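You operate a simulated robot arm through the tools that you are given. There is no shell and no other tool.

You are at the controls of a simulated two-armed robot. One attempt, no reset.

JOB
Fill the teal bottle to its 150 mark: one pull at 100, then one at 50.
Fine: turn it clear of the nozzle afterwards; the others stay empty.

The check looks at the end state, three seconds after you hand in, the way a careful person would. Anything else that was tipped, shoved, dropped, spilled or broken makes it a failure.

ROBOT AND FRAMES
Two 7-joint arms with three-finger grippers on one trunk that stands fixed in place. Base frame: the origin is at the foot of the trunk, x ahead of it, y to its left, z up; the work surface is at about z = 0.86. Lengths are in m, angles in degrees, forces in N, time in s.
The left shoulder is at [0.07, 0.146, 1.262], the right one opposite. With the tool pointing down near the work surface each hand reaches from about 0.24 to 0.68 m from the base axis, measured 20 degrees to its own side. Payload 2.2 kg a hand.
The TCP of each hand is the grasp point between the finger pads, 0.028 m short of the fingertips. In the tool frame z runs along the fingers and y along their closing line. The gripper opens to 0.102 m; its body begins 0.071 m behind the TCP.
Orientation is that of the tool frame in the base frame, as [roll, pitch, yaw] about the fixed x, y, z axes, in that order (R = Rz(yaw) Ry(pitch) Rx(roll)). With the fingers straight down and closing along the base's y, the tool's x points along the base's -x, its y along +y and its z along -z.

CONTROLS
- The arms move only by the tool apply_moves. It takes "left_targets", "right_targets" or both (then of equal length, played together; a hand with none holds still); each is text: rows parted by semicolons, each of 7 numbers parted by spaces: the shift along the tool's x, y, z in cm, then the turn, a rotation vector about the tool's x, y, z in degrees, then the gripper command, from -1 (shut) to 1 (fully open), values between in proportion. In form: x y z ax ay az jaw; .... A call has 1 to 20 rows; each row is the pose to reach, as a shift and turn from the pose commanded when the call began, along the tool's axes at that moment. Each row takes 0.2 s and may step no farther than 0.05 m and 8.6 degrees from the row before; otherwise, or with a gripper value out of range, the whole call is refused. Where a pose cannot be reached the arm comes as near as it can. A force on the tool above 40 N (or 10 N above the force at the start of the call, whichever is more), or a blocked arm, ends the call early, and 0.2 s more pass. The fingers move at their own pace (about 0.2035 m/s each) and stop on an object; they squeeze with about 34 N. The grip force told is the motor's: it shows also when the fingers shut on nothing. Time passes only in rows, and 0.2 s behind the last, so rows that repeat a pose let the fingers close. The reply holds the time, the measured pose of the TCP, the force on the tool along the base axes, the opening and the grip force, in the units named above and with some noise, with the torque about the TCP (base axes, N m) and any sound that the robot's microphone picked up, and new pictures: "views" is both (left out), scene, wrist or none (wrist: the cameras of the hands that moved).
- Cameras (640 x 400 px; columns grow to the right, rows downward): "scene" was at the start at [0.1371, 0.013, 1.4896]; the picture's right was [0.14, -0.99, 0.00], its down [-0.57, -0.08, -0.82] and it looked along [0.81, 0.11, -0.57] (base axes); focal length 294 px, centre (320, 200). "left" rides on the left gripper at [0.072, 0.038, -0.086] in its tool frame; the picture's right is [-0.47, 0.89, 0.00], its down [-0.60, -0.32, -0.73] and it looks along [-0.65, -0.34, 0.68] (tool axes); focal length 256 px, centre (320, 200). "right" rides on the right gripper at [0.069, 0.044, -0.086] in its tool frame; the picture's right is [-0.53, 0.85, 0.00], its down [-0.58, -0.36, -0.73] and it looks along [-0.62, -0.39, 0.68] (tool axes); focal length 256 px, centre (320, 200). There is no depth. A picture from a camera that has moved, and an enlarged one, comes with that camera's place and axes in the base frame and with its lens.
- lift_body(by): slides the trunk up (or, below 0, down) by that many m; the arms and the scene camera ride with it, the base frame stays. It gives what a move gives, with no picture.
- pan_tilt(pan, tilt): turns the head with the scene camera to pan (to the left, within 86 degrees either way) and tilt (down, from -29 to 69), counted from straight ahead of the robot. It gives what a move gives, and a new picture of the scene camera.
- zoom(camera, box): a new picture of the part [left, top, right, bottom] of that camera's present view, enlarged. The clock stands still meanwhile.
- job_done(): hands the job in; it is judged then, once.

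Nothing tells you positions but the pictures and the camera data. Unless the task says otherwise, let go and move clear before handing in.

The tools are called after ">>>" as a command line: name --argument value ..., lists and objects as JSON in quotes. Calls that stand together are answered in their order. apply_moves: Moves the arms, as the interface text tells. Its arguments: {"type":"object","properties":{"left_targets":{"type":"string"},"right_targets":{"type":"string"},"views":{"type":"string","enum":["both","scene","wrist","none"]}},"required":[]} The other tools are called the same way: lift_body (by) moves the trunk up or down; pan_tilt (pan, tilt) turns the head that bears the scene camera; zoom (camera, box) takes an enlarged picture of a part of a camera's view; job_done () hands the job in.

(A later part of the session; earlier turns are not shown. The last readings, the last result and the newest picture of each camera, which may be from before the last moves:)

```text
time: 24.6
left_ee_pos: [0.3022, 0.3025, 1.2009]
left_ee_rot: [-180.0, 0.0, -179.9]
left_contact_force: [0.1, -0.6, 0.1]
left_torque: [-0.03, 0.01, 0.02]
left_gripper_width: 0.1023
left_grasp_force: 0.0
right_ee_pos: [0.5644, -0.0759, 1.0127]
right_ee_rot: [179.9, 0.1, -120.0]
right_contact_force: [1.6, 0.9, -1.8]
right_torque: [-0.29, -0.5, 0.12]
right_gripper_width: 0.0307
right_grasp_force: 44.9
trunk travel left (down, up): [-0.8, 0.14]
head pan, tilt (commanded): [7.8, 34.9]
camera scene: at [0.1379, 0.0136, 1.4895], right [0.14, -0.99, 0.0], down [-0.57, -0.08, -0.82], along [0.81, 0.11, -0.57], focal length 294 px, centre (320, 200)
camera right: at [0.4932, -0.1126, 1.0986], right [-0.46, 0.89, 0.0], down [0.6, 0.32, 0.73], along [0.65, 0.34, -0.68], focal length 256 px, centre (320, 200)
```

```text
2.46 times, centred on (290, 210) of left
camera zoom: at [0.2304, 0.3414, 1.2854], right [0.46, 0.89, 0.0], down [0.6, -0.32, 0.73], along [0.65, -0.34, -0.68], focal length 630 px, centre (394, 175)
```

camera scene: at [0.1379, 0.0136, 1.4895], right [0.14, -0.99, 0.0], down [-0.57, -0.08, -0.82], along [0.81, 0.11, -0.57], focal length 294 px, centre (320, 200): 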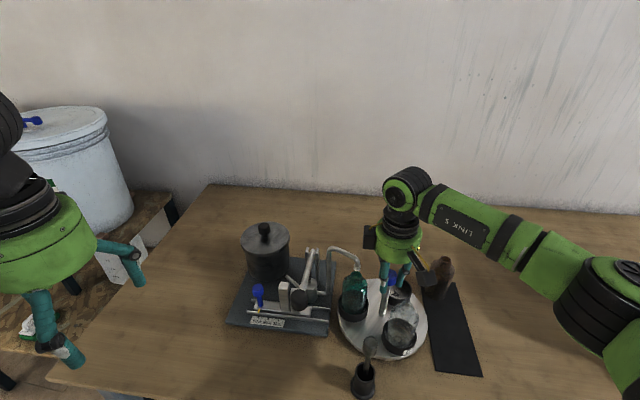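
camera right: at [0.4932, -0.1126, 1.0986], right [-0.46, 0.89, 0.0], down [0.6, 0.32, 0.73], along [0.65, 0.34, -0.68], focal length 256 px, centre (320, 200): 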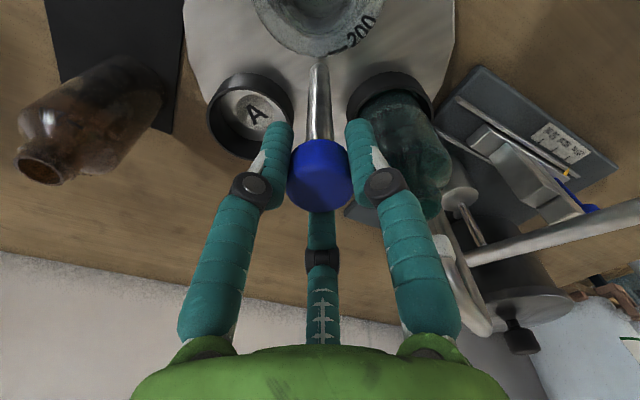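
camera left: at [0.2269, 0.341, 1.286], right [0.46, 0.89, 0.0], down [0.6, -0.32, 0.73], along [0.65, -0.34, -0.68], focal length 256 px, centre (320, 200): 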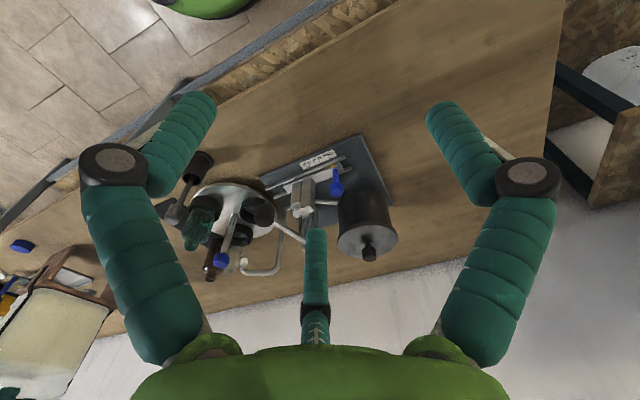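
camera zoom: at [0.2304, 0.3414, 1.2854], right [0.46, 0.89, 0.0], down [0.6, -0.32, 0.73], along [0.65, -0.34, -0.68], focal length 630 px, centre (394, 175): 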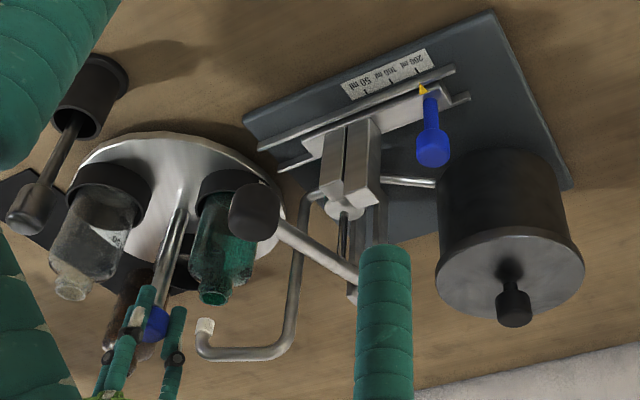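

By triangulation the teal bottle's mouth is about 2 mm from directly under the nozzle. I'll open gently and lift the right hand clear, then check that the turntable stayed put.

>>> apply_moves --right_targets "0 0 0 0 0 0 -0.25; 0 0 0 0 0 0 0; 0 0 0 0 0 0 0; 0 0 -1 0 0 0 0; 0 0 -3 0 0 0 0; 0 0 -6 0 0 0 0; 0 0 -9 0 0 0 0; 0 0 -12 0 0 0 0; 0 0 -15 0 0 0 0; 0 0 -18 0 0 0 0" --views "both"

>>> zoom --camera "scene" --box '[320, 230, 440, 330]'

>>> zoom --camera "left" --box '[160, 130, 420, 290]'

```text
time: 26.8
left_ee_pos: [0.3012, 0.3033, 1.2003]
left_ee_rot: [179.9, -0.2, -179.9]
left_contact_force: [-0.5, 0.4, 0.0]
left_torque: [-0.01, 0.02, 0.01]
left_gripper_width: 0.1017
left_grasp_force: 0.1
right_ee_pos: [0.5633, -0.076, 1.194]
right_ee_rot: [180.0, 0.1, -119.9]
right_contact_force: [-0.4, -0.8, 0.5]
right_torque: [-0.05, -0.01, -0.01]
right_gripper_width: 0.0511
right_grasp_force: 0.2
trunk travel left (down, up): [-0.8, 0.14]
head pan, tilt (commanded): [7.8, 34.9]
camera scene: at [0.1362, 0.0135, 1.4897], right [0.14, -0.99, 0.0], down [-0.57, -0.08, -0.82], along [0.81, 0.11, -0.57], focal length 294 px, centre (320, 200)
camera right: at [0.4921, -0.1138, 1.2792], right [-0.47, 0.89, 0.0], down [0.6, 0.32, 0.73], along [0.65, 0.34, -0.68], focal length 256 px, centre (320, 200)
```

scene: 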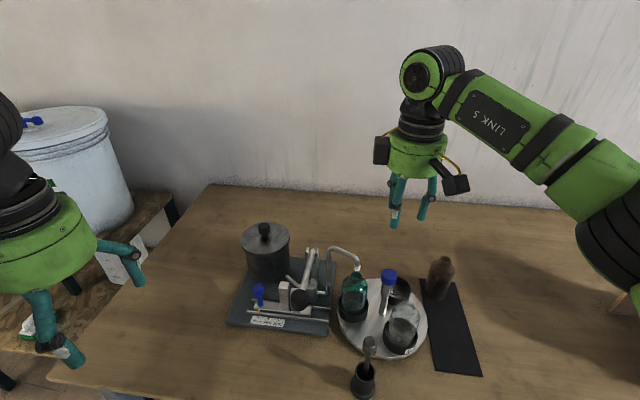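
right: 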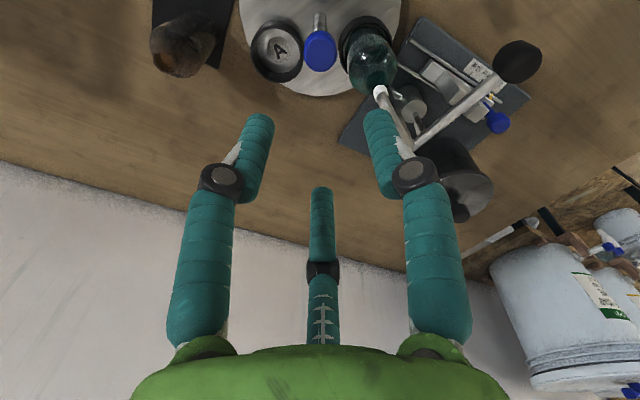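

```text
4.00 times, centred on (380, 280) of scene
camera zoom: at [0.1362, 0.0135, 1.4897], right [0.14, -0.99, 0.0], down [-0.57, -0.08, -0.82], along [0.81, 0.11, -0.57], focal length 1176 px, centre (80, -120)
```

zoom: 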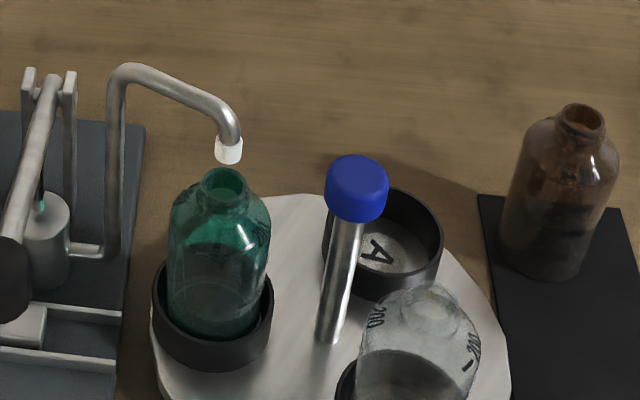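

```text
2.46 times, centred on (290, 210) of left
camera zoom: at [0.2289, 0.3414, 1.2856], right [0.46, 0.89, 0.0], down [0.6, -0.32, 0.73], along [0.65, -0.34, -0.68], focal length 630 px, centre (394, 175)
```

zoom: 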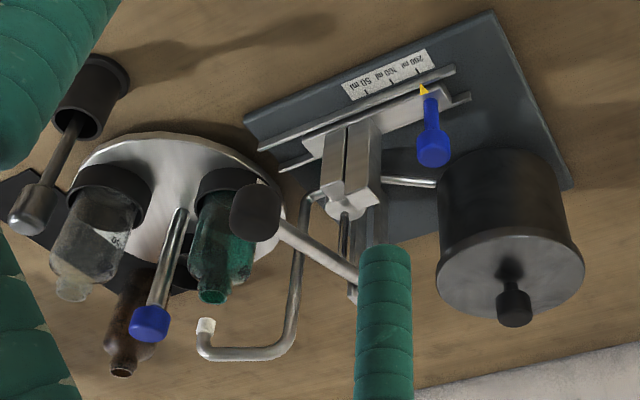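

The turntable stayed roughly in place. I'll look at the nozzle and mouth from above with the right wrist camera.

>>> zoom --camera "right" --box '[310, 10, 450, 130]'

>>> zoom --camera "scene" --box '[335, 250, 385, 290]'

>>> zoom --camera "left" --box '[220, 230, 290, 280]'

```text
3.33 times, centred on (380, 70) of right
camera zoom: at [0.4921, -0.1138, 1.2792], right [-0.47, 0.89, 0.0], down [0.6, 0.32, 0.73], along [0.65, 0.34, -0.68], focal length 853 px, centre (120, 633)
```

zoom: 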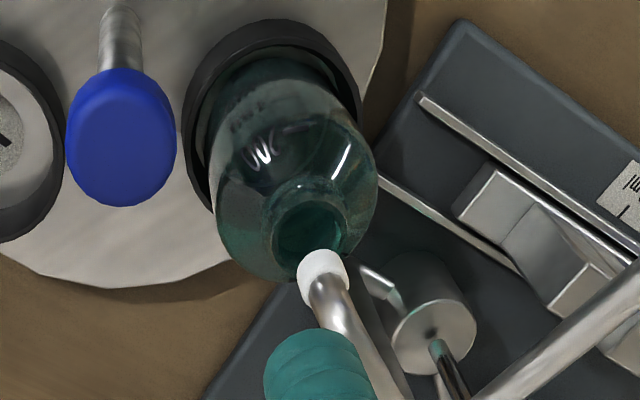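

```text
10.00 times, centred on (360, 270) of scene
camera zoom: at [0.1362, 0.0135, 1.4897], right [0.14, -0.99, 0.0], down [-0.57, -0.08, -0.82], along [0.81, 0.11, -0.57], focal length 2941 px, centre (-80, -500)
```

zoom: 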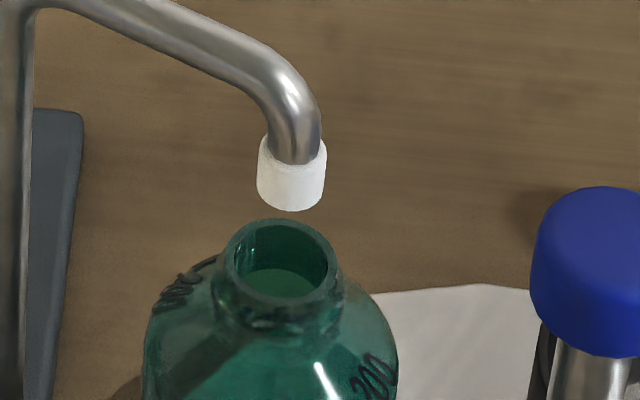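

```text
8.00 times, centred on (255, 255) of left
camera zoom: at [0.2289, 0.3414, 1.2856], right [0.46, 0.89, 0.0], down [0.6, -0.32, 0.73], along [0.65, -0.34, -0.68], focal length 2048 px, centre (840, -240)
```

zoom: 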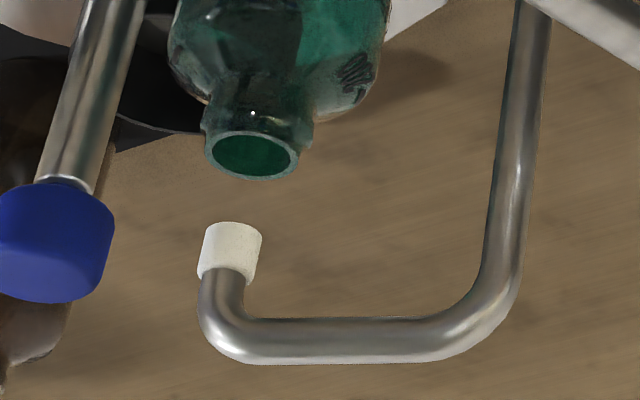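

The mouth is now within about 1 mm of the nozzle axis. The right hand moves aside, and the left hand goes to hover over the blue stroke slider knob.

>>> apply_moves --left_targets "-3.5 -1.3 1.5 0 0 0 0.6; -7 -2.7 3.2 0 0 0 0.3; -10.5 -4 5 0 0 0 0.1; -14 -5.4 6.8 0 0 0 0.1; -17.5 -6.7 8.6 0 0 0 0.1; -21 -8 10.3 0 0 0 0.1; -24.16 -9.27 12 0 0 0 0.1; -24.16 -9.27 12 0 0 0 0.1" --right_targets "2 -0.2 -0.3 0 0 0 0; 4 -0.4 -0.6 0 0 0 0; 6 -0.7 -0.9 0 0 0 0; 8 -1 -1.2 0 0 0 0; 10 -1.3 -1.5 0 0 0 0; 12 -1.5 -1.8 0 0 0 0; 12.9 -1.67 -2 0 0 0 0; 12.9 -1.67 -2 0 0 0 0" --views "both"

>>> zoom --camera "left" --box '[200, 0, 440, 160]'

>>> zoom --camera "scene" --box '[220, 220, 380, 340]'

```text
time: 28.6
left_ee_pos: [0.5421, 0.2128, 1.0813]
left_ee_rot: [-180.0, 0.0, -179.9]
left_contact_force: [0.2, 0.4, 0.2]
left_torque: [0.01, 0.0, 0.0]
left_gripper_width: 0.056
left_grasp_force: 0.0
right_ee_pos: [0.5139, -0.1966, 1.2131]
right_ee_rot: [180.0, 0.0, -119.9]
right_contact_force: [-0.5, 0.8, -0.1]
right_torque: [-0.02, 0.03, -0.01]
right_gripper_width: 0.051
right_grasp_force: 0.1
trunk travel left (down, up): [-0.8, 0.14]
head pan, tilt (commanded): [7.8, 34.9]
camera scene: at [0.1364, 0.0139, 1.4897], right [0.14, -0.99, 0.0], down [-0.57, -0.08, -0.82], along [0.81, 0.11, -0.57], focal length 294 px, centre (320, 200)
camera right: at [0.4417, -0.2339, 1.2988], right [-0.47, 0.88, 0.0], down [0.6, 0.32, 0.73], along [0.65, 0.34, -0.68], focal length 256 px, centre (320, 200)
camera left: at [0.4696, 0.25, 1.1658], right [0.46, 0.89, 0.0], down [0.6, -0.32, 0.73], along [0.65, -0.34, -0.68], focal length 256 px, centre (320, 200)
```

scene: 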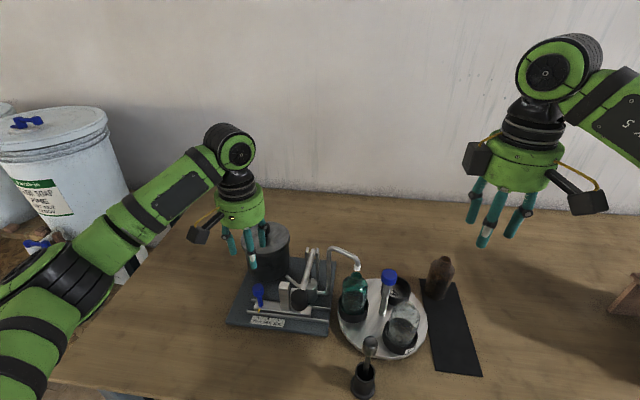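
right: 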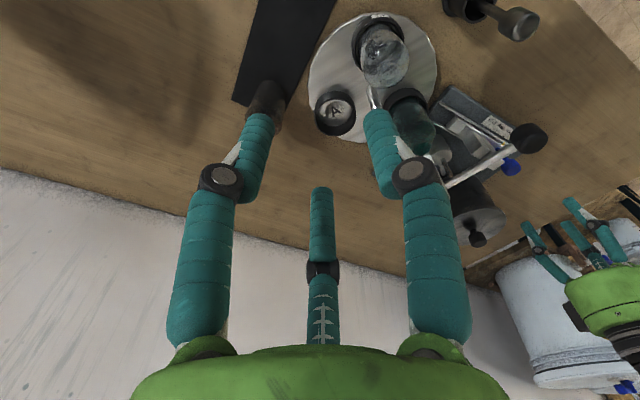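
left: 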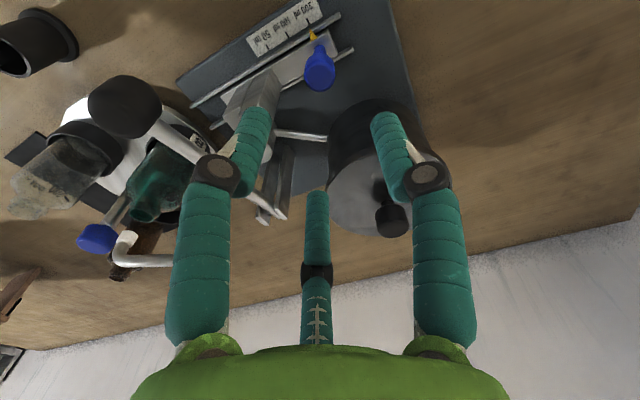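

```text
2.50 times, centred on (320, 80) of left
camera zoom: at [0.4696, 0.25, 1.1658], right [0.46, 0.89, 0.0], down [0.6, -0.32, 0.73], along [0.65, -0.34, -0.68], focal length 640 px, centre (320, 500)
```

zoom: 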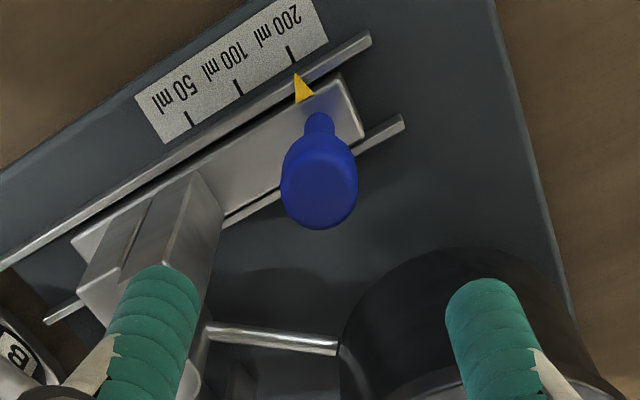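

```text
3.33 times, centred on (300, 280) of scene
camera zoom: at [0.1364, 0.0139, 1.4897], right [0.14, -0.99, 0.0], down [-0.57, -0.08, -0.82], along [0.81, 0.11, -0.57], focal length 980 px, centre (387, -67)
```

zoom: 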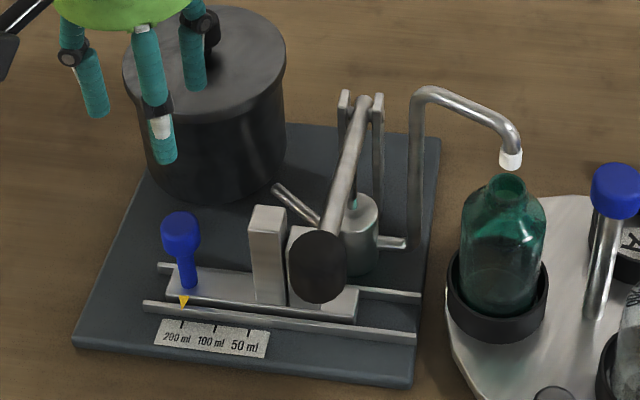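

The knob is centred under the left hand to within a few mm, and the tall block is clear of the fingers. I'm going down around the knob and closing.

>>> apply_moves --left_targets "-0.26 -0.21 2.5 0 0 0 0.1; -0.26 -0.21 5 0 0 0 0.1; -0.26 -0.21 7.5 0 0 0 0.1; -0.26 -0.21 9.5 0 0 0 0.1; -0.26 -0.21 11 0 0 0 0.1; -0.26 -0.21 12 0 0 0 0.1; -0.26 -0.21 12.9 0 0 0 0.1; -0.26 -0.21 12.9 0 0 0 0.1" --views "both"

>>> zoom --camera "scene" --box '[220, 220, 380, 340]'

```text
time: 30.4
left_ee_pos: [0.5452, 0.2073, 0.9523]
left_ee_rot: [-180.0, 0.0, -179.9]
left_contact_force: [-0.4, -0.8, 0.0]
left_torque: [-0.01, 0.02, -0.01]
left_gripper_width: 0.0559
left_grasp_force: 0.0
right_ee_pos: [0.5145, -0.1965, 1.212]
right_ee_rot: [179.8, 0.1, -119.9]
right_contact_force: [-0.1, 0.3, -0.2]
right_torque: [0.02, -0.03, 0.0]
right_gripper_width: 0.0509
right_grasp_force: 0.0
trunk travel left (down, up): [-0.8, 0.14]
head pan, tilt (commanded): [7.8, 34.9]
camera scene: at [0.137, 0.0131, 1.4896], right [0.14, -0.99, 0.0], down [-0.57, -0.08, -0.82], along [0.81, 0.11, -0.57], focal length 294 px, centre (320, 200)
camera left: at [0.4723, 0.2451, 1.0371], right [0.46, 0.89, 0.0], down [0.6, -0.32, 0.73], along [0.65, -0.34, -0.68], focal length 256 px, centre (320, 200)
```

scene: 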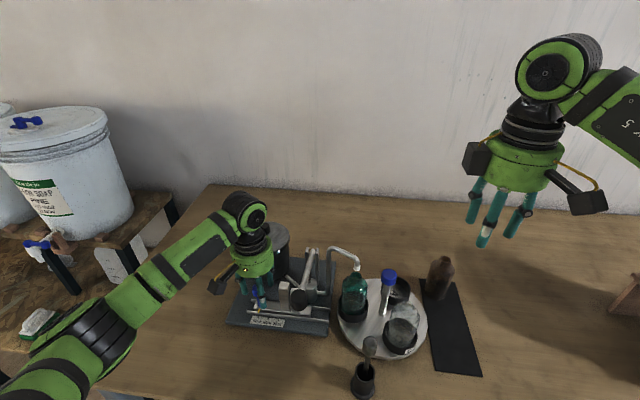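
left: 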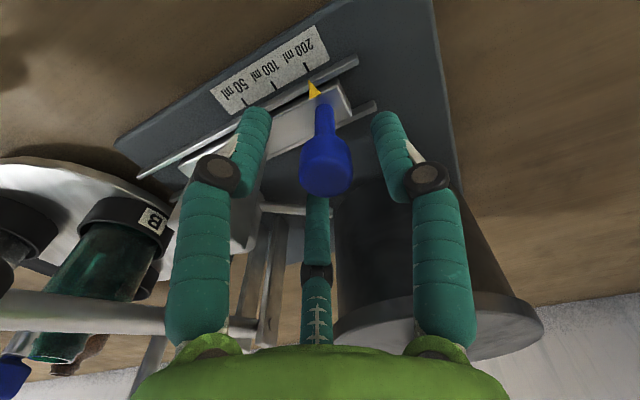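

```text
3.33 times, centred on (300, 280) of scene
camera zoom: at [0.137, 0.0131, 1.4896], right [0.14, -0.99, 0.0], down [-0.57, -0.08, -0.82], along [0.81, 0.11, -0.57], focal length 980 px, centre (387, -67)
```

zoom: 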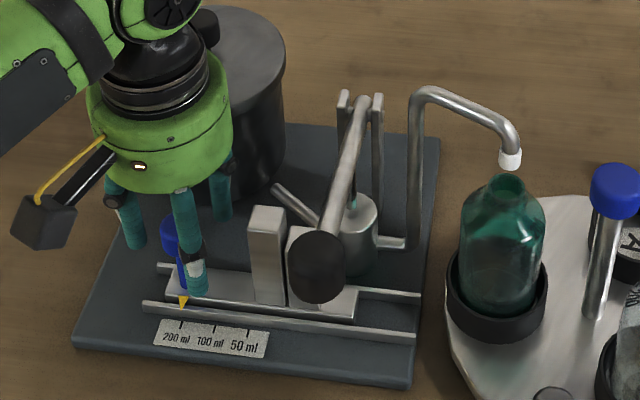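

The knob is about 3 mm to the hand's +y side. I'll correct for that, then close.

>>> apply_moves --left_targets "-0.1 0.3 0 0 0 0 0.1; -0.1 0.3 0 0 0 0 -0.3; -0.1 0.3 0 0 0 0 -1; -0.1 0.3 0 0 0 0 -1; -0.1 0.3 0 0 0 0 -1" --views "wrist"

>>> zoom --camera "left" --box '[180, 20, 420, 220]'

>>> zoom --camera "scene" --box '[240, 280, 320, 340]'

```text
time: 31.6
left_ee_pos: [0.5454, 0.2097, 0.9529]
left_ee_rot: [-180.0, -0.1, -180.0]
left_contact_force: [-5.0, -0.4, -2.6]
left_torque: [-0.23, 0.46, -0.23]
left_gripper_width: 0.0254
left_grasp_force: 44.8
right_ee_pos: [0.5127, -0.1968, 1.2119]
right_ee_rot: [179.9, 0.3, -120.0]
right_contact_force: [-0.4, 0.3, -0.2]
right_torque: [0.0, -0.01, 0.0]
right_gripper_width: 0.051
right_grasp_force: 0.1
trunk travel left (down, up): [-0.8, 0.14]
head pan, tilt (commanded): [7.8, 34.9]
camera left: at [0.4727, 0.2481, 1.0377], right [0.46, 0.89, 0.0], down [0.61, -0.32, 0.73], along [0.65, -0.34, -0.68], focal length 256 px, centre (320, 200)
```

left: 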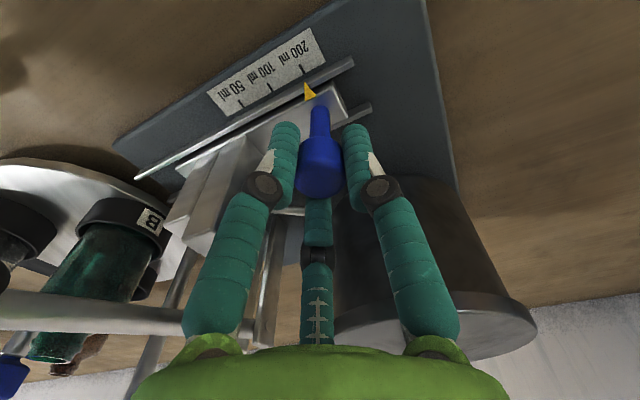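

```text
2.00 times, centred on (300, 120) of left
camera zoom: at [0.4727, 0.2481, 1.0377], right [0.46, 0.89, 0.0], down [0.61, -0.32, 0.73], along [0.65, -0.34, -0.68], focal length 512 px, centre (360, 360)
```

zoom: 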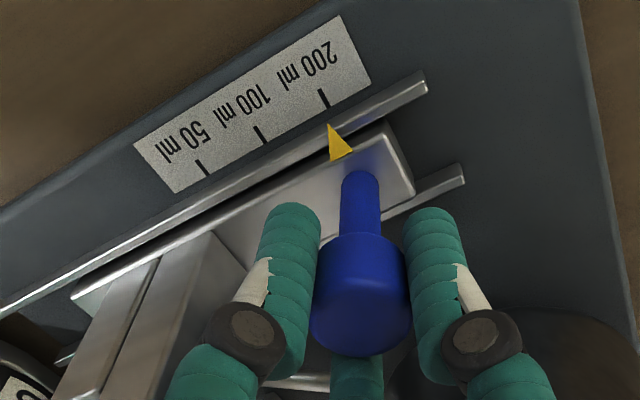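

```text
6.67 times, centred on (280, 310) of scene
camera zoom: at [0.1363, 0.0129, 1.4897], right [0.14, -0.99, 0.0], down [-0.57, -0.08, -0.82], along [0.81, 0.11, -0.57], focal length 1961 px, centre (587, -533)
```

zoom: 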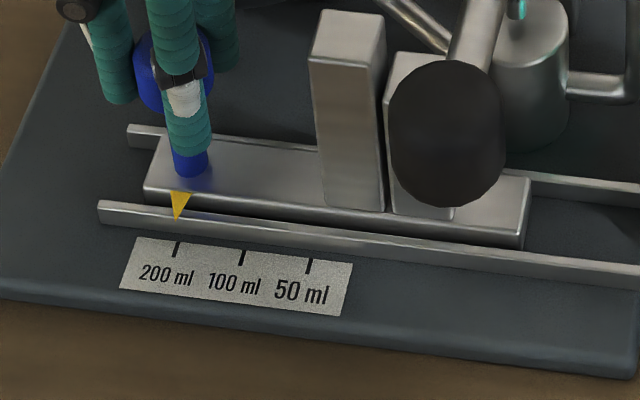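

Gripped, with the pointer still on 200. The marks are about 24 mm apart along y, so I slide the knob 24 mm towards the 100 mark.

>>> apply_moves --left_targets "0 -0.5 0 0 0 0 -1; 0 -1 0 0 0 0 -1; 0 -1.5 0 0 0 0 -1; 0 -2 0 0 0 0 -1; 0 -2.4 0 0 0 0 -1; 0 -2.4 0 0 0 0 -1" --views "wrist"

>>> zoom --camera "left" --box '[180, 20, 420, 220]'

>>> zoom --camera "scene" --box '[240, 280, 320, 340]'

```text
time: 33.0
left_ee_pos: [0.5447, 0.1856, 0.9523]
left_ee_rot: [-179.8, -0.1, -180.0]
left_contact_force: [-8.0, -0.9, -5.5]
left_torque: [0.01, -0.06, -0.38]
left_gripper_width: 0.0253
left_grasp_force: 45.1
right_ee_pos: [0.5136, -0.1969, 1.2117]
right_ee_rot: [-179.9, 0.2, -119.9]
right_contact_force: [0.8, 0.1, 0.3]
right_torque: [0.0, 0.0, -0.01]
right_gripper_width: 0.0512
right_grasp_force: 0.0
trunk travel left (down, up): [-0.8, 0.14]
head pan, tilt (commanded): [7.8, 34.9]
camera left: at [0.4725, 0.2245, 1.0375], right [0.46, 0.89, 0.0], down [0.6, -0.32, 0.73], along [0.65, -0.34, -0.68], focal length 256 px, centre (320, 200)
```

left: 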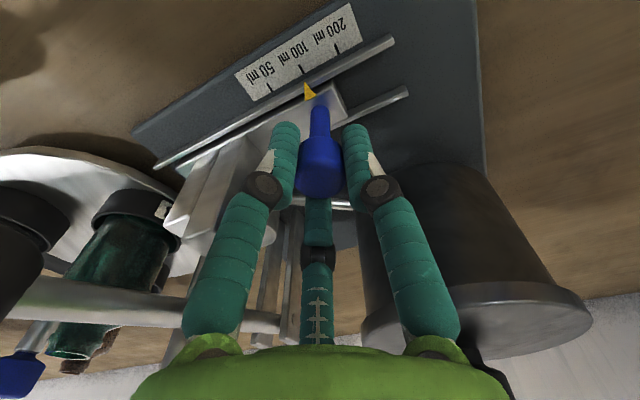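

```text
2.00 times, centred on (300, 120) of left
camera zoom: at [0.4725, 0.2245, 1.0375], right [0.46, 0.89, 0.0], down [0.6, -0.32, 0.73], along [0.65, -0.34, -0.68], focal length 512 px, centre (360, 360)
```

zoom: 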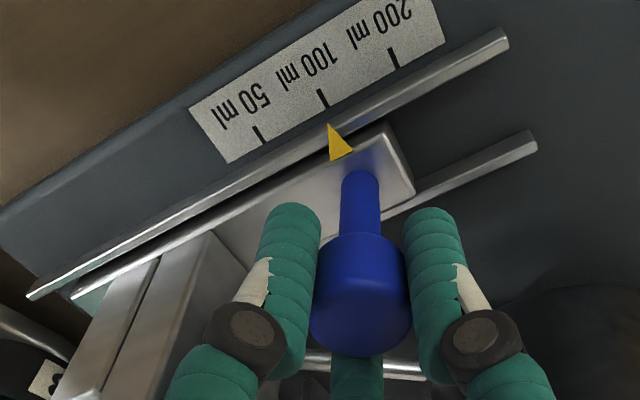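

```text
6.67 times, centred on (280, 310) of scene
camera zoom: at [0.136, 0.0131, 1.4897], right [0.14, -0.99, 0.0], down [-0.57, -0.08, -0.82], along [0.81, 0.11, -0.57], focal length 1961 px, centre (587, -533)
```

zoom: 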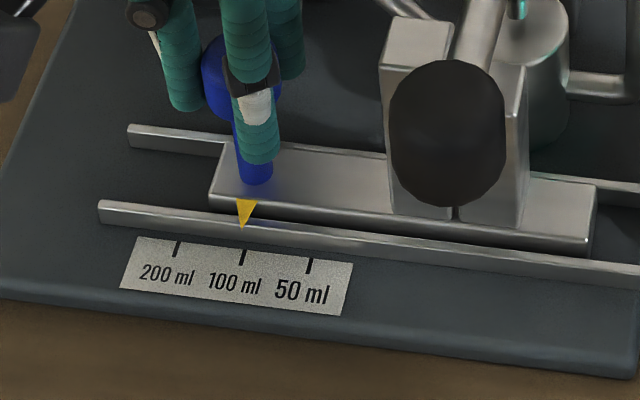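

The pointer is on 100. I'll let go, lift clear, and check that the slider stayed.

>>> apply_moves --left_targets "0 0 0 0 0 0 -0.3; 0 0 0 0 0 0 0.1; 0 0 0 0 0 0 0.1; 0 0 -1 0 0 0 0.1; 0 0 -3 0 0 0 0.1; 0 0 -6 0 0 0 0.1; 0 0 -10 0 0 0 0.1; 0 0 -14 0 0 0 0.1; 0 0 -18 0 0 0 0.1; 0 0 -18 0 0 0 0.1" --views "both"

>>> zoom --camera "left" --box '[60, 0, 440, 260]'

>>> zoom --camera "scene" --box '[240, 280, 320, 340]'

>>> zoom --camera "scene" --box '[260, 235, 380, 335]'

```text
time: 35.2
left_ee_pos: [0.5453, 0.1855, 1.1342]
left_ee_rot: [-179.9, 0.0, -179.9]
left_contact_force: [0.4, -0.5, 0.1]
left_torque: [0.0, 0.0, 0.0]
left_gripper_width: 0.0562
left_grasp_force: 0.0
right_ee_pos: [0.5142, -0.1961, 1.2121]
right_ee_rot: [179.9, 0.1, -119.9]
right_contact_force: [0.2, 0.0, -0.7]
right_torque: [-0.02, -0.01, -0.02]
right_gripper_width: 0.051
right_grasp_force: 0.1
trunk travel left (down, up): [-0.8, 0.14]
head pan, tilt (commanded): [7.8, 34.9]
camera scene: at [0.1374, 0.0133, 1.4896], right [0.14, -0.99, 0.0], down [-0.57, -0.08, -0.82], along [0.81, 0.11, -0.57], focal length 294 px, centre (320, 200)
camera left: at [0.4726, 0.2238, 1.2186], right [0.46, 0.89, 0.0], down [0.61, -0.32, 0.73], along [0.65, -0.34, -0.68], focal length 256 px, centre (320, 200)
```

scene: 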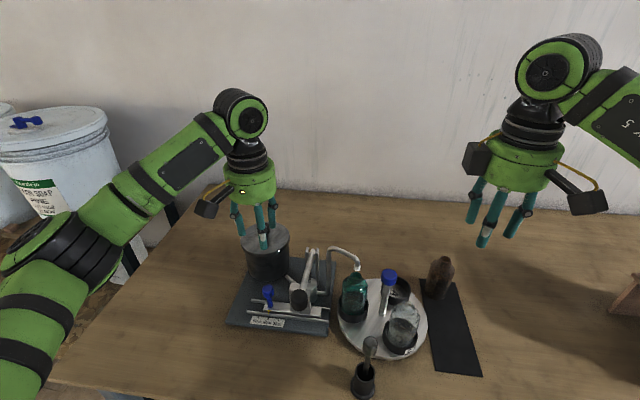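
left: 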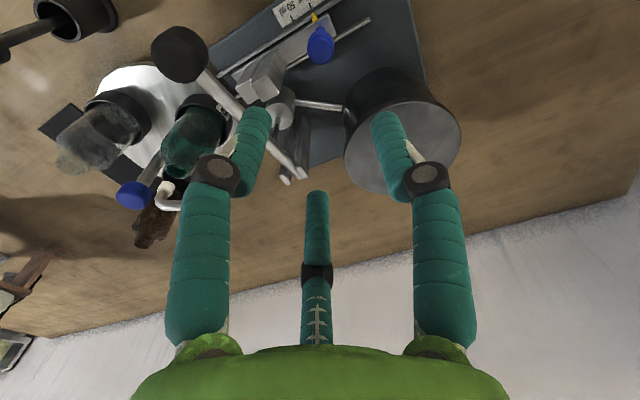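

```text
1.54 times, centred on (250, 130) of left
camera zoom: at [0.4726, 0.2238, 1.2186], right [0.46, 0.89, 0.0], down [0.61, -0.32, 0.73], along [0.65, -0.34, -0.68], focal length 394 px, centre (428, 308)
```

zoom: 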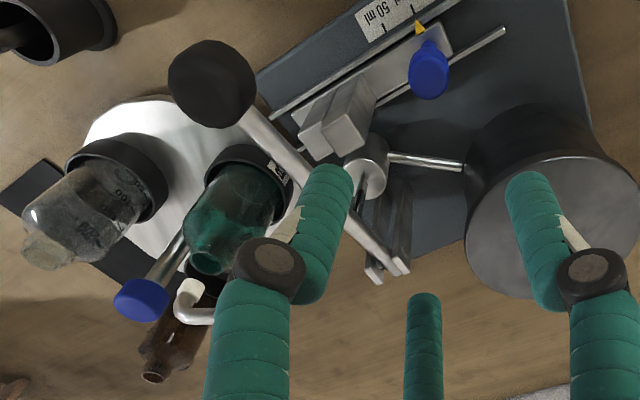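

```text
6.67 times, centred on (280, 310) of scene
camera zoom: at [0.1374, 0.0133, 1.4896], right [0.14, -0.99, 0.0], down [-0.57, -0.08, -0.82], along [0.81, 0.11, -0.57], focal length 1961 px, centre (587, -533)
```

zoom: 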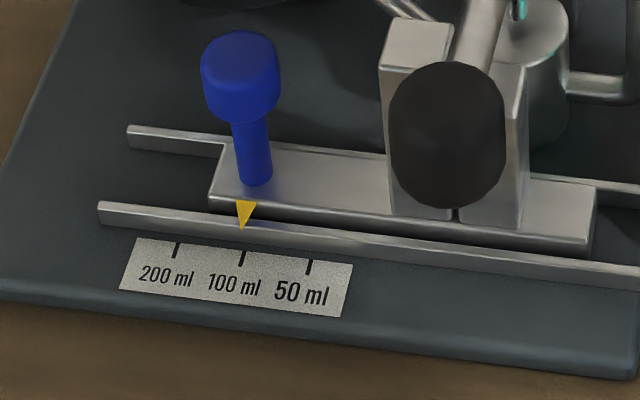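

```text
4.00 times, centred on (320, 285) of scene
camera zoom: at [0.1374, 0.0133, 1.4896], right [0.14, -0.99, 0.0], down [-0.57, -0.08, -0.82], along [0.81, 0.11, -0.57], focal length 1176 px, centre (320, -140)
```

zoom: 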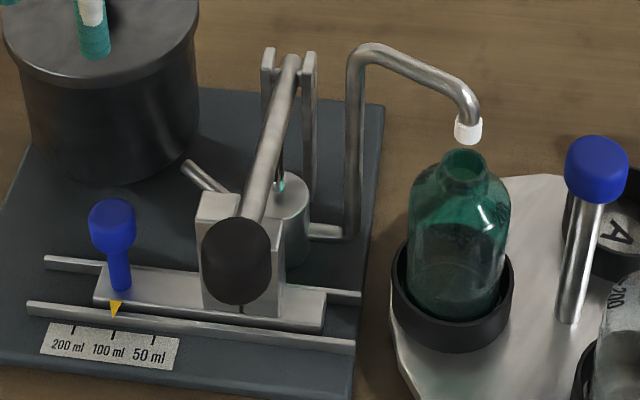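

The slider is holding at 100 and the bottle is still under the nozzle. The black lever knob is at about [0.482, 0.101, 1.010]. I'm shutting the left gripper and hovering above it.

>>> apply_moves --left_targets "2.2 -2.8 0 0 0 0 -0.5; 4.4 -5.6 0 0 0 0 -1; 6.6 -8.45 1 0 0 0 -1; 6.6 -8.45 2.4 0 0 0 -1; 6.6 -8.45 2.4 0 0 0 -1" --views "both"

>>> zoom --camera "left" --box '[200, 20, 440, 200]'

>>> zoom --camera "scene" --box '[240, 210, 400, 330]'

```text
time: 36.4
left_ee_pos: [0.4774, 0.1014, 1.1088]
left_ee_rot: [-180.0, 0.0, -179.9]
left_contact_force: [-0.8, 1.1, -0.4]
left_torque: [0.03, -0.02, -0.01]
left_gripper_width: 0.0022
left_grasp_force: 31.2
right_ee_pos: [0.5127, -0.1962, 1.2124]
right_ee_rot: [179.9, 0.1, -120.0]
right_contact_force: [-0.4, 0.6, -0.6]
right_torque: [-0.02, 0.01, -0.02]
right_gripper_width: 0.051
right_grasp_force: 0.0
trunk travel left (down, up): [-0.8, 0.14]
head pan, tilt (commanded): [7.8, 34.9]
camera scene: at [0.137, 0.0132, 1.4896], right [0.14, -0.99, 0.0], down [-0.57, -0.08, -0.82], along [0.81, 0.11, -0.57], focal length 294 px, centre (320, 200)
camera left: at [0.4057, 0.1391, 1.1936], right [0.46, 0.89, 0.0], down [0.6, -0.32, 0.73], along [0.65, -0.34, -0.68], focal length 256 px, centre (320, 200)
```

scene: 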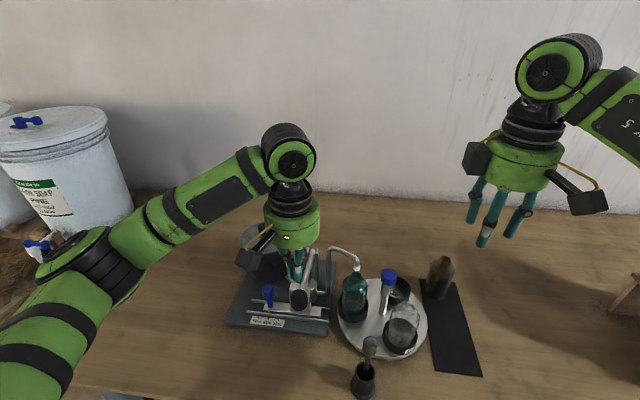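
left: 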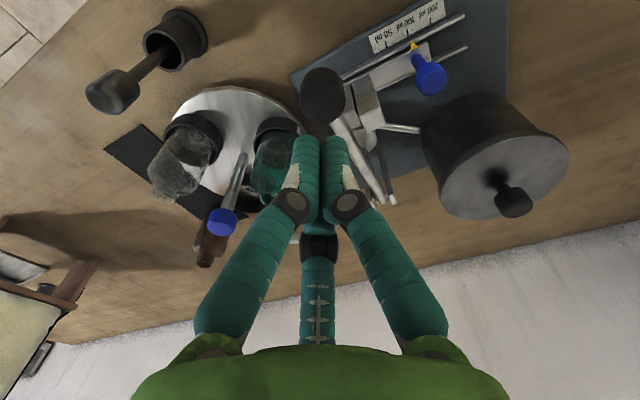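

```text
2.22 times, centred on (320, 110) of left
camera zoom: at [0.4057, 0.1391, 1.1936], right [0.46, 0.89, 0.0], down [0.6, -0.32, 0.73], along [0.65, -0.34, -0.68], focal length 569 px, centre (320, 400)
```

zoom: 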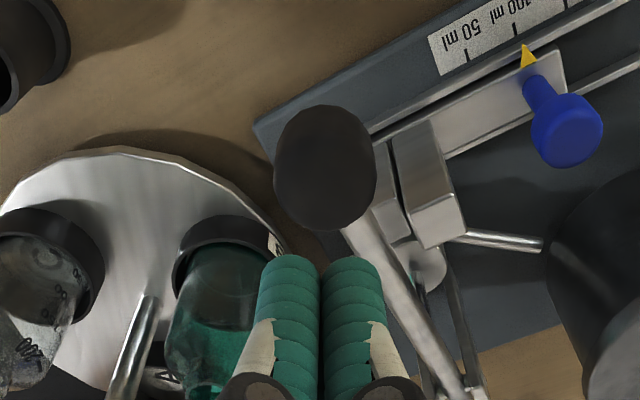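

```text
3.33 times, centred on (320, 270) of scene
camera zoom: at [0.137, 0.0132, 1.4896], right [0.14, -0.99, 0.0], down [-0.57, -0.08, -0.82], along [0.81, 0.11, -0.57], focal length 980 px, centre (320, -33)
```

zoom: 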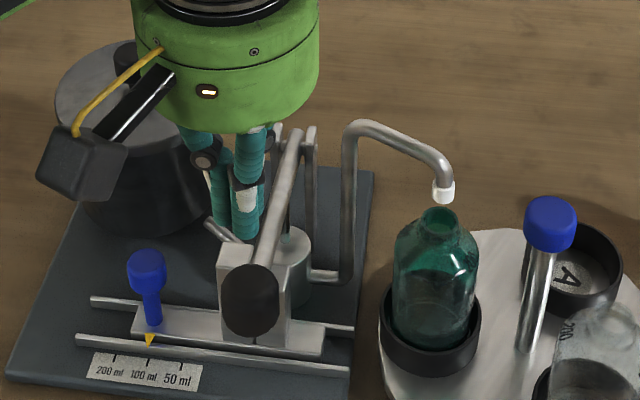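

The closed fingertips are lined up over the lever knob to within 4 mm. I'll come down to just above it.

>>> apply_moves --left_targets "0 0 1.2 0 0 0 -1; 0 0 2.4 0 0 0 -1; 0 0 3.6 0 0 0 -1; 0 0 4.5 0 0 0 -1; 0 0 4.5 0 0 0 -1" --views "both"

>>> zoom --camera "left" --box '[220, 60, 420, 220]'

>>> zoom --camera "scene" --box '[260, 240, 380, 330]'

```text
time: 37.6
left_ee_pos: [0.48, 0.1031, 1.0633]
left_ee_rot: [-179.9, 0.1, -179.9]
left_contact_force: [-0.6, -0.9, 0.3]
left_torque: [-0.01, -0.03, 0.02]
left_gripper_width: 0.002
left_grasp_force: 31.6
right_ee_pos: [0.5139, -0.1969, 1.2121]
right_ee_rot: [179.9, 0.1, -120.0]
right_contact_force: [0.1, 0.0, -0.1]
right_torque: [0.0, 0.0, 0.02]
right_gripper_width: 0.0508
right_grasp_force: 0.1
trunk travel left (down, up): [-0.8, 0.14]
head pan, tilt (commanded): [7.8, 34.9]
camera scene: at [0.137, 0.0129, 1.4896], right [0.14, -0.99, 0.0], down [-0.57, -0.08, -0.82], along [0.81, 0.11, -0.57], focal length 294 px, centre (320, 200)
camera left: at [0.4068, 0.1412, 1.1478], right [0.46, 0.89, 0.0], down [0.6, -0.32, 0.73], along [0.65, -0.34, -0.68], focal length 256 px, centre (320, 200)
```

scene: 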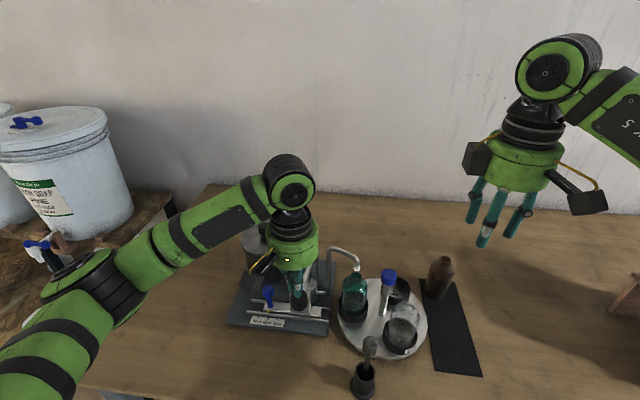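
left: 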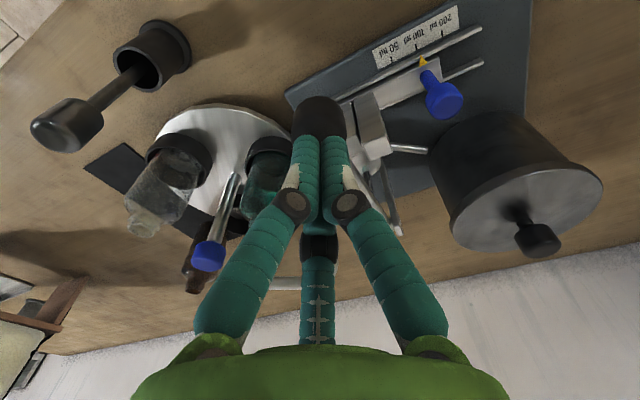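

```text
2.50 times, centred on (320, 140) of left
camera zoom: at [0.4068, 0.1412, 1.1478], right [0.46, 0.89, 0.0], down [0.6, -0.32, 0.73], along [0.65, -0.34, -0.68], focal length 640 px, centre (320, 350)
```

zoom: 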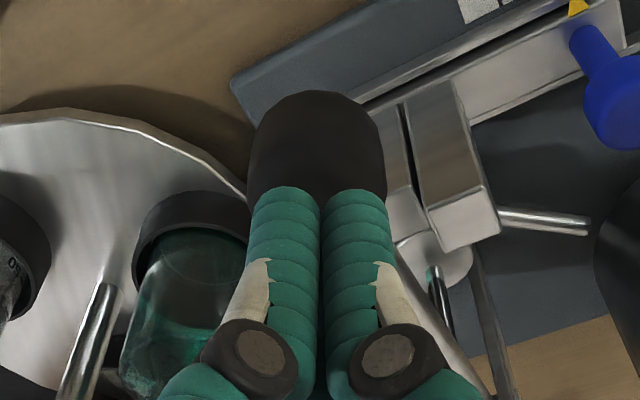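

```text
4.44 times, centred on (320, 285) of scene
camera zoom: at [0.137, 0.0129, 1.4896], right [0.14, -0.99, 0.0], down [-0.57, -0.08, -0.82], along [0.81, 0.11, -0.57], focal length 1307 px, centre (320, -178)
```

zoom: 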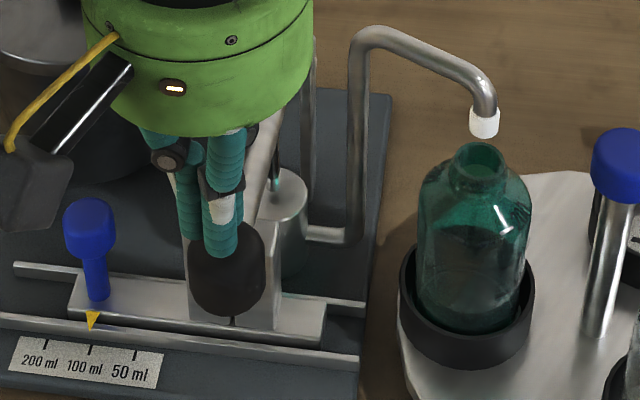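

The fingertips are just above the knob. Now the one pull at 100: a steady press down along the lever's arc until it reaches the stop.

>>> apply_moves --left_targets "0 0 0.45 0 0 0 -1; 0 0 0.9 0 0 0 -1; 0.06 0 1.35 0 0 0 -1; 0.12 0 1.8 0 0 0 -1; 0.18 0 2.25 0 0 0 -1; 0.24 0 2.7 0 0 0 -1; 0.3 0 3.15 0 0 0 -1; 0.36 0 3.6 0 0 0 -1; 0.42 0 4.05 0 0 0 -1; 0.48 0 4.5 0 0 0 -1; 0.5 0 4.95 0 0 0 -1; 0.5 0 5.3 0 0 0 -1; 0.5 0 5.6 0 0 0 -1" --views "both"

>>> zoom --camera "scene" --box '[260, 240, 380, 330]'

>>> zoom --camera "left" --box '[220, 60, 420, 220]'

```text
time: 40.4
left_ee_pos: [0.4754, 0.1024, 1.0075]
left_ee_rot: [-180.0, 0.0, -179.9]
left_contact_force: [-1.0, -0.3, 0.4]
left_torque: [0.0, -0.03, -0.03]
left_gripper_width: 0.0022
left_grasp_force: 31.5
right_ee_pos: [0.5146, -0.1971, 1.2125]
right_ee_rot: [180.0, 0.2, -120.1]
right_contact_force: [-0.4, 0.2, 0.4]
right_torque: [-0.02, 0.01, 0.05]
right_gripper_width: 0.0507
right_grasp_force: 0.0
trunk travel left (down, up): [-0.8, 0.14]
head pan, tilt (commanded): [7.8, 34.9]
camera scene: at [0.137, 0.0131, 1.4896], right [0.14, -0.99, 0.0], down [-0.57, -0.08, -0.82], along [0.81, 0.11, -0.57], focal length 294 px, centre (320, 200)
camera left: at [0.4026, 0.1402, 1.0924], right [0.46, 0.89, 0.0], down [0.6, -0.32, 0.73], along [0.65, -0.34, -0.68], focal length 256 px, centre (320, 200)
```

scene: 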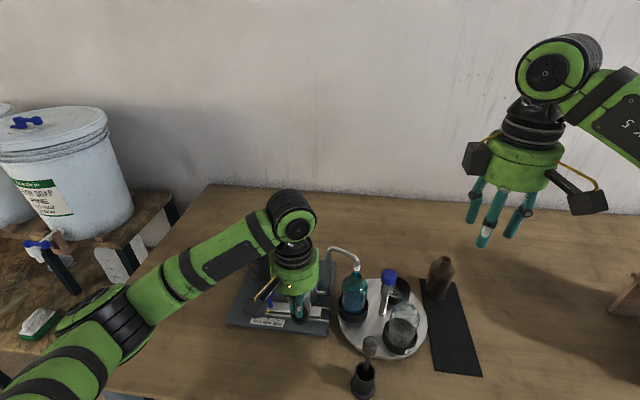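
left: 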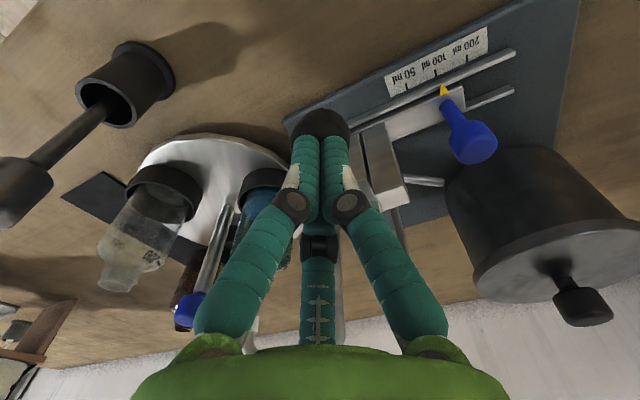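

```text
4.44 times, centred on (320, 285) of scene
camera zoom: at [0.137, 0.0131, 1.4896], right [0.14, -0.99, 0.0], down [-0.57, -0.08, -0.82], along [0.81, 0.11, -0.57], focal length 1307 px, centre (320, -178)
```

zoom: 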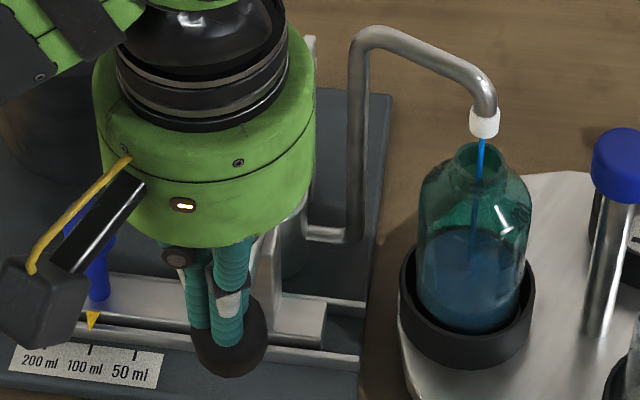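

```text
2.50 times, centred on (320, 140) of left
camera zoom: at [0.4026, 0.1402, 1.0924], right [0.46, 0.89, 0.0], down [0.6, -0.32, 0.73], along [0.65, -0.34, -0.68], focal length 640 px, centre (320, 350)
```

zoom: 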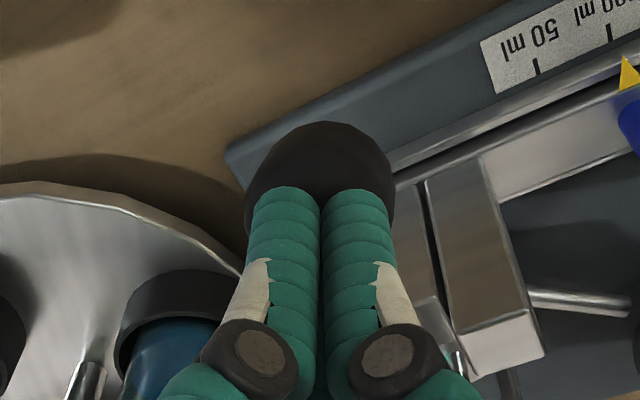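

Blue liquid is flowing into the teal bottle and there's no noticeable resistance. I'll ease down a bit more to confirm the lever is on its stop.

>>> apply_moves --left_targets "0 0 0.15 0 0 0 -1; 0 0 0.3 0 0 0 -1; 0 0 0.45 0 0 0 -1; 0 0 0.6 0 0 0 -1" --views "scene"

>>> zoom --camera "scene" --box '[260, 240, 380, 330]'

>>> zoom --camera "left" --box '[220, 60, 420, 220]'

```text
time: 41.4
left_ee_pos: [0.4749, 0.1017, 1.0017]
left_ee_rot: [180.0, 0.0, -179.9]
left_contact_force: [-1.0, 0.0, 1.3]
left_torque: [-0.05, 0.01, -0.01]
left_gripper_width: 0.0022
left_grasp_force: 31.6
right_ee_pos: [0.5151, -0.1967, 1.2115]
right_ee_rot: [-180.0, 0.0, -120.0]
right_contact_force: [-0.2, 0.1, 0.6]
right_torque: [0.01, 0.0, 0.0]
right_gripper_width: 0.0511
right_grasp_force: 0.1
trunk travel left (down, up): [-0.8, 0.14]
head pan, tilt (commanded): [7.8, 34.9]
camera scene: at [0.1369, 0.013, 1.4896], right [0.14, -0.99, 0.0], down [-0.57, -0.08, -0.82], along [0.81, 0.11, -0.57], focal length 294 px, centre (320, 200)
```

scene: 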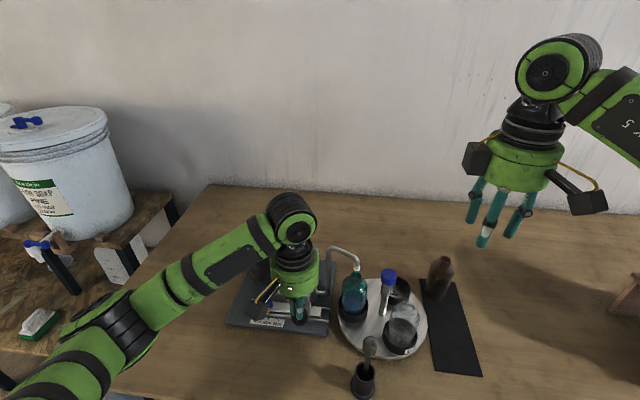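

```text
4.44 times, centred on (320, 285) of scene
camera zoom: at [0.1369, 0.013, 1.4896], right [0.14, -0.99, 0.0], down [-0.57, -0.08, -0.82], along [0.81, 0.11, -0.57], focal length 1307 px, centre (320, -178)
```

zoom: 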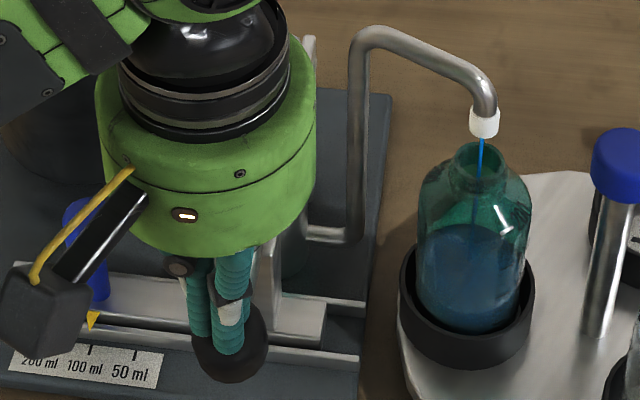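

```text
2.50 times, centred on (320, 140) of left
camera zoom: at [0.4025, 0.1397, 1.087], right [0.46, 0.89, 0.0], down [0.6, -0.32, 0.73], along [0.65, -0.34, -0.68], focal length 640 px, centre (320, 350)
```

zoom: 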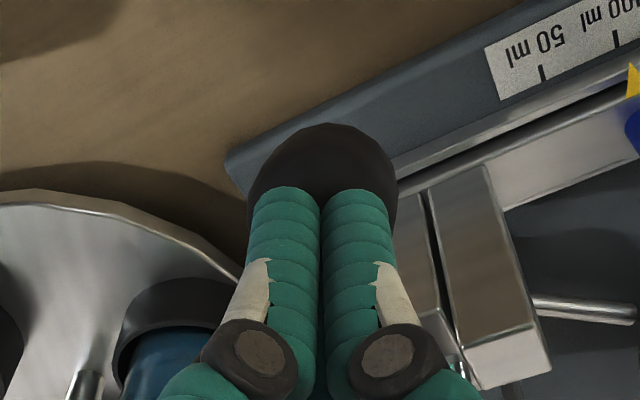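

No stop yet; the lever is still following the hand. I'll go on slowly.

>>> apply_moves --left_targets "0 0 0.15 0 0 0 -1; 0 0 0.3 0 0 0 -1; 0 0 0.45 0 0 0 -1; 0 0 0.6 0 0 0 -1" --views "scene"

>>> zoom --camera "scene" --box '[260, 240, 380, 330]'

>>> zoom --camera "left" --box '[220, 60, 420, 220]'

```text
time: 42.4
left_ee_pos: [0.4757, 0.1021, 0.9961]
left_ee_rot: [-179.9, -0.1, -179.9]
left_contact_force: [-0.8, -0.7, 1.0]
left_torque: [0.01, 0.0, -0.01]
left_gripper_width: 0.0019
left_grasp_force: 31.2
right_ee_pos: [0.5154, -0.1954, 1.2115]
right_ee_rot: [180.0, 0.1, -120.0]
right_contact_force: [-0.6, 0.2, 0.4]
right_torque: [0.0, 0.02, 0.0]
right_gripper_width: 0.051
right_grasp_force: 0.1
trunk travel left (down, up): [-0.8, 0.14]
head pan, tilt (commanded): [7.8, 34.9]
camera scene: at [0.137, 0.0129, 1.4896], right [0.14, -0.99, 0.0], down [-0.57, -0.08, -0.82], along [0.81, 0.11, -0.57], focal length 294 px, centre (320, 200)
```

scene: 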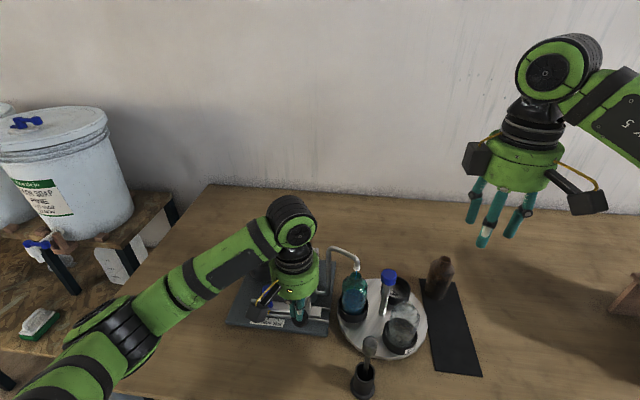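

```text
4.44 times, centred on (320, 285) of scene
camera zoom: at [0.137, 0.0129, 1.4896], right [0.14, -0.99, 0.0], down [-0.57, -0.08, -0.82], along [0.81, 0.11, -0.57], focal length 1307 px, centre (320, -178)
```

zoom: 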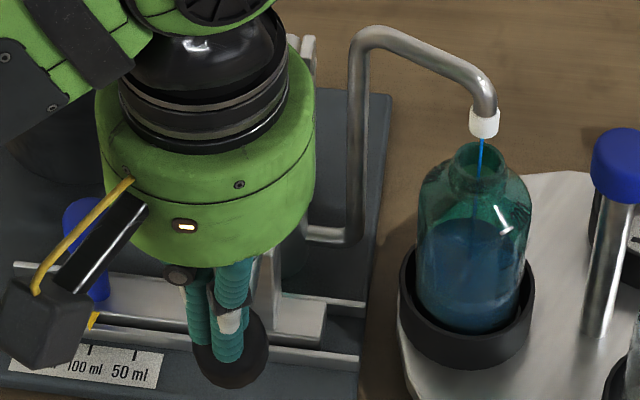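

```text
2.50 times, centred on (320, 140) of left
camera zoom: at [0.4023, 0.14, 1.0813], right [0.46, 0.89, 0.0], down [0.6, -0.32, 0.73], along [0.65, -0.34, -0.68], focal length 640 px, centre (320, 350)
```

zoom: 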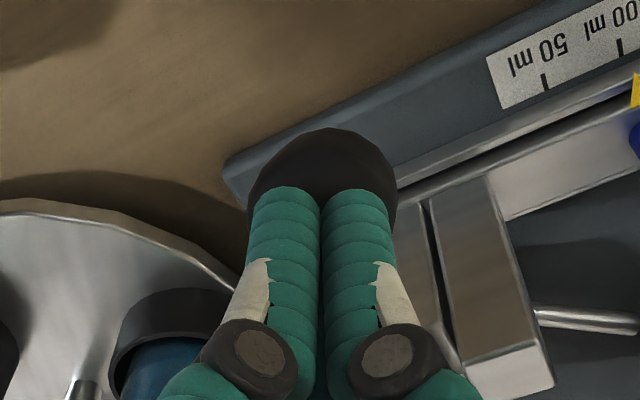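

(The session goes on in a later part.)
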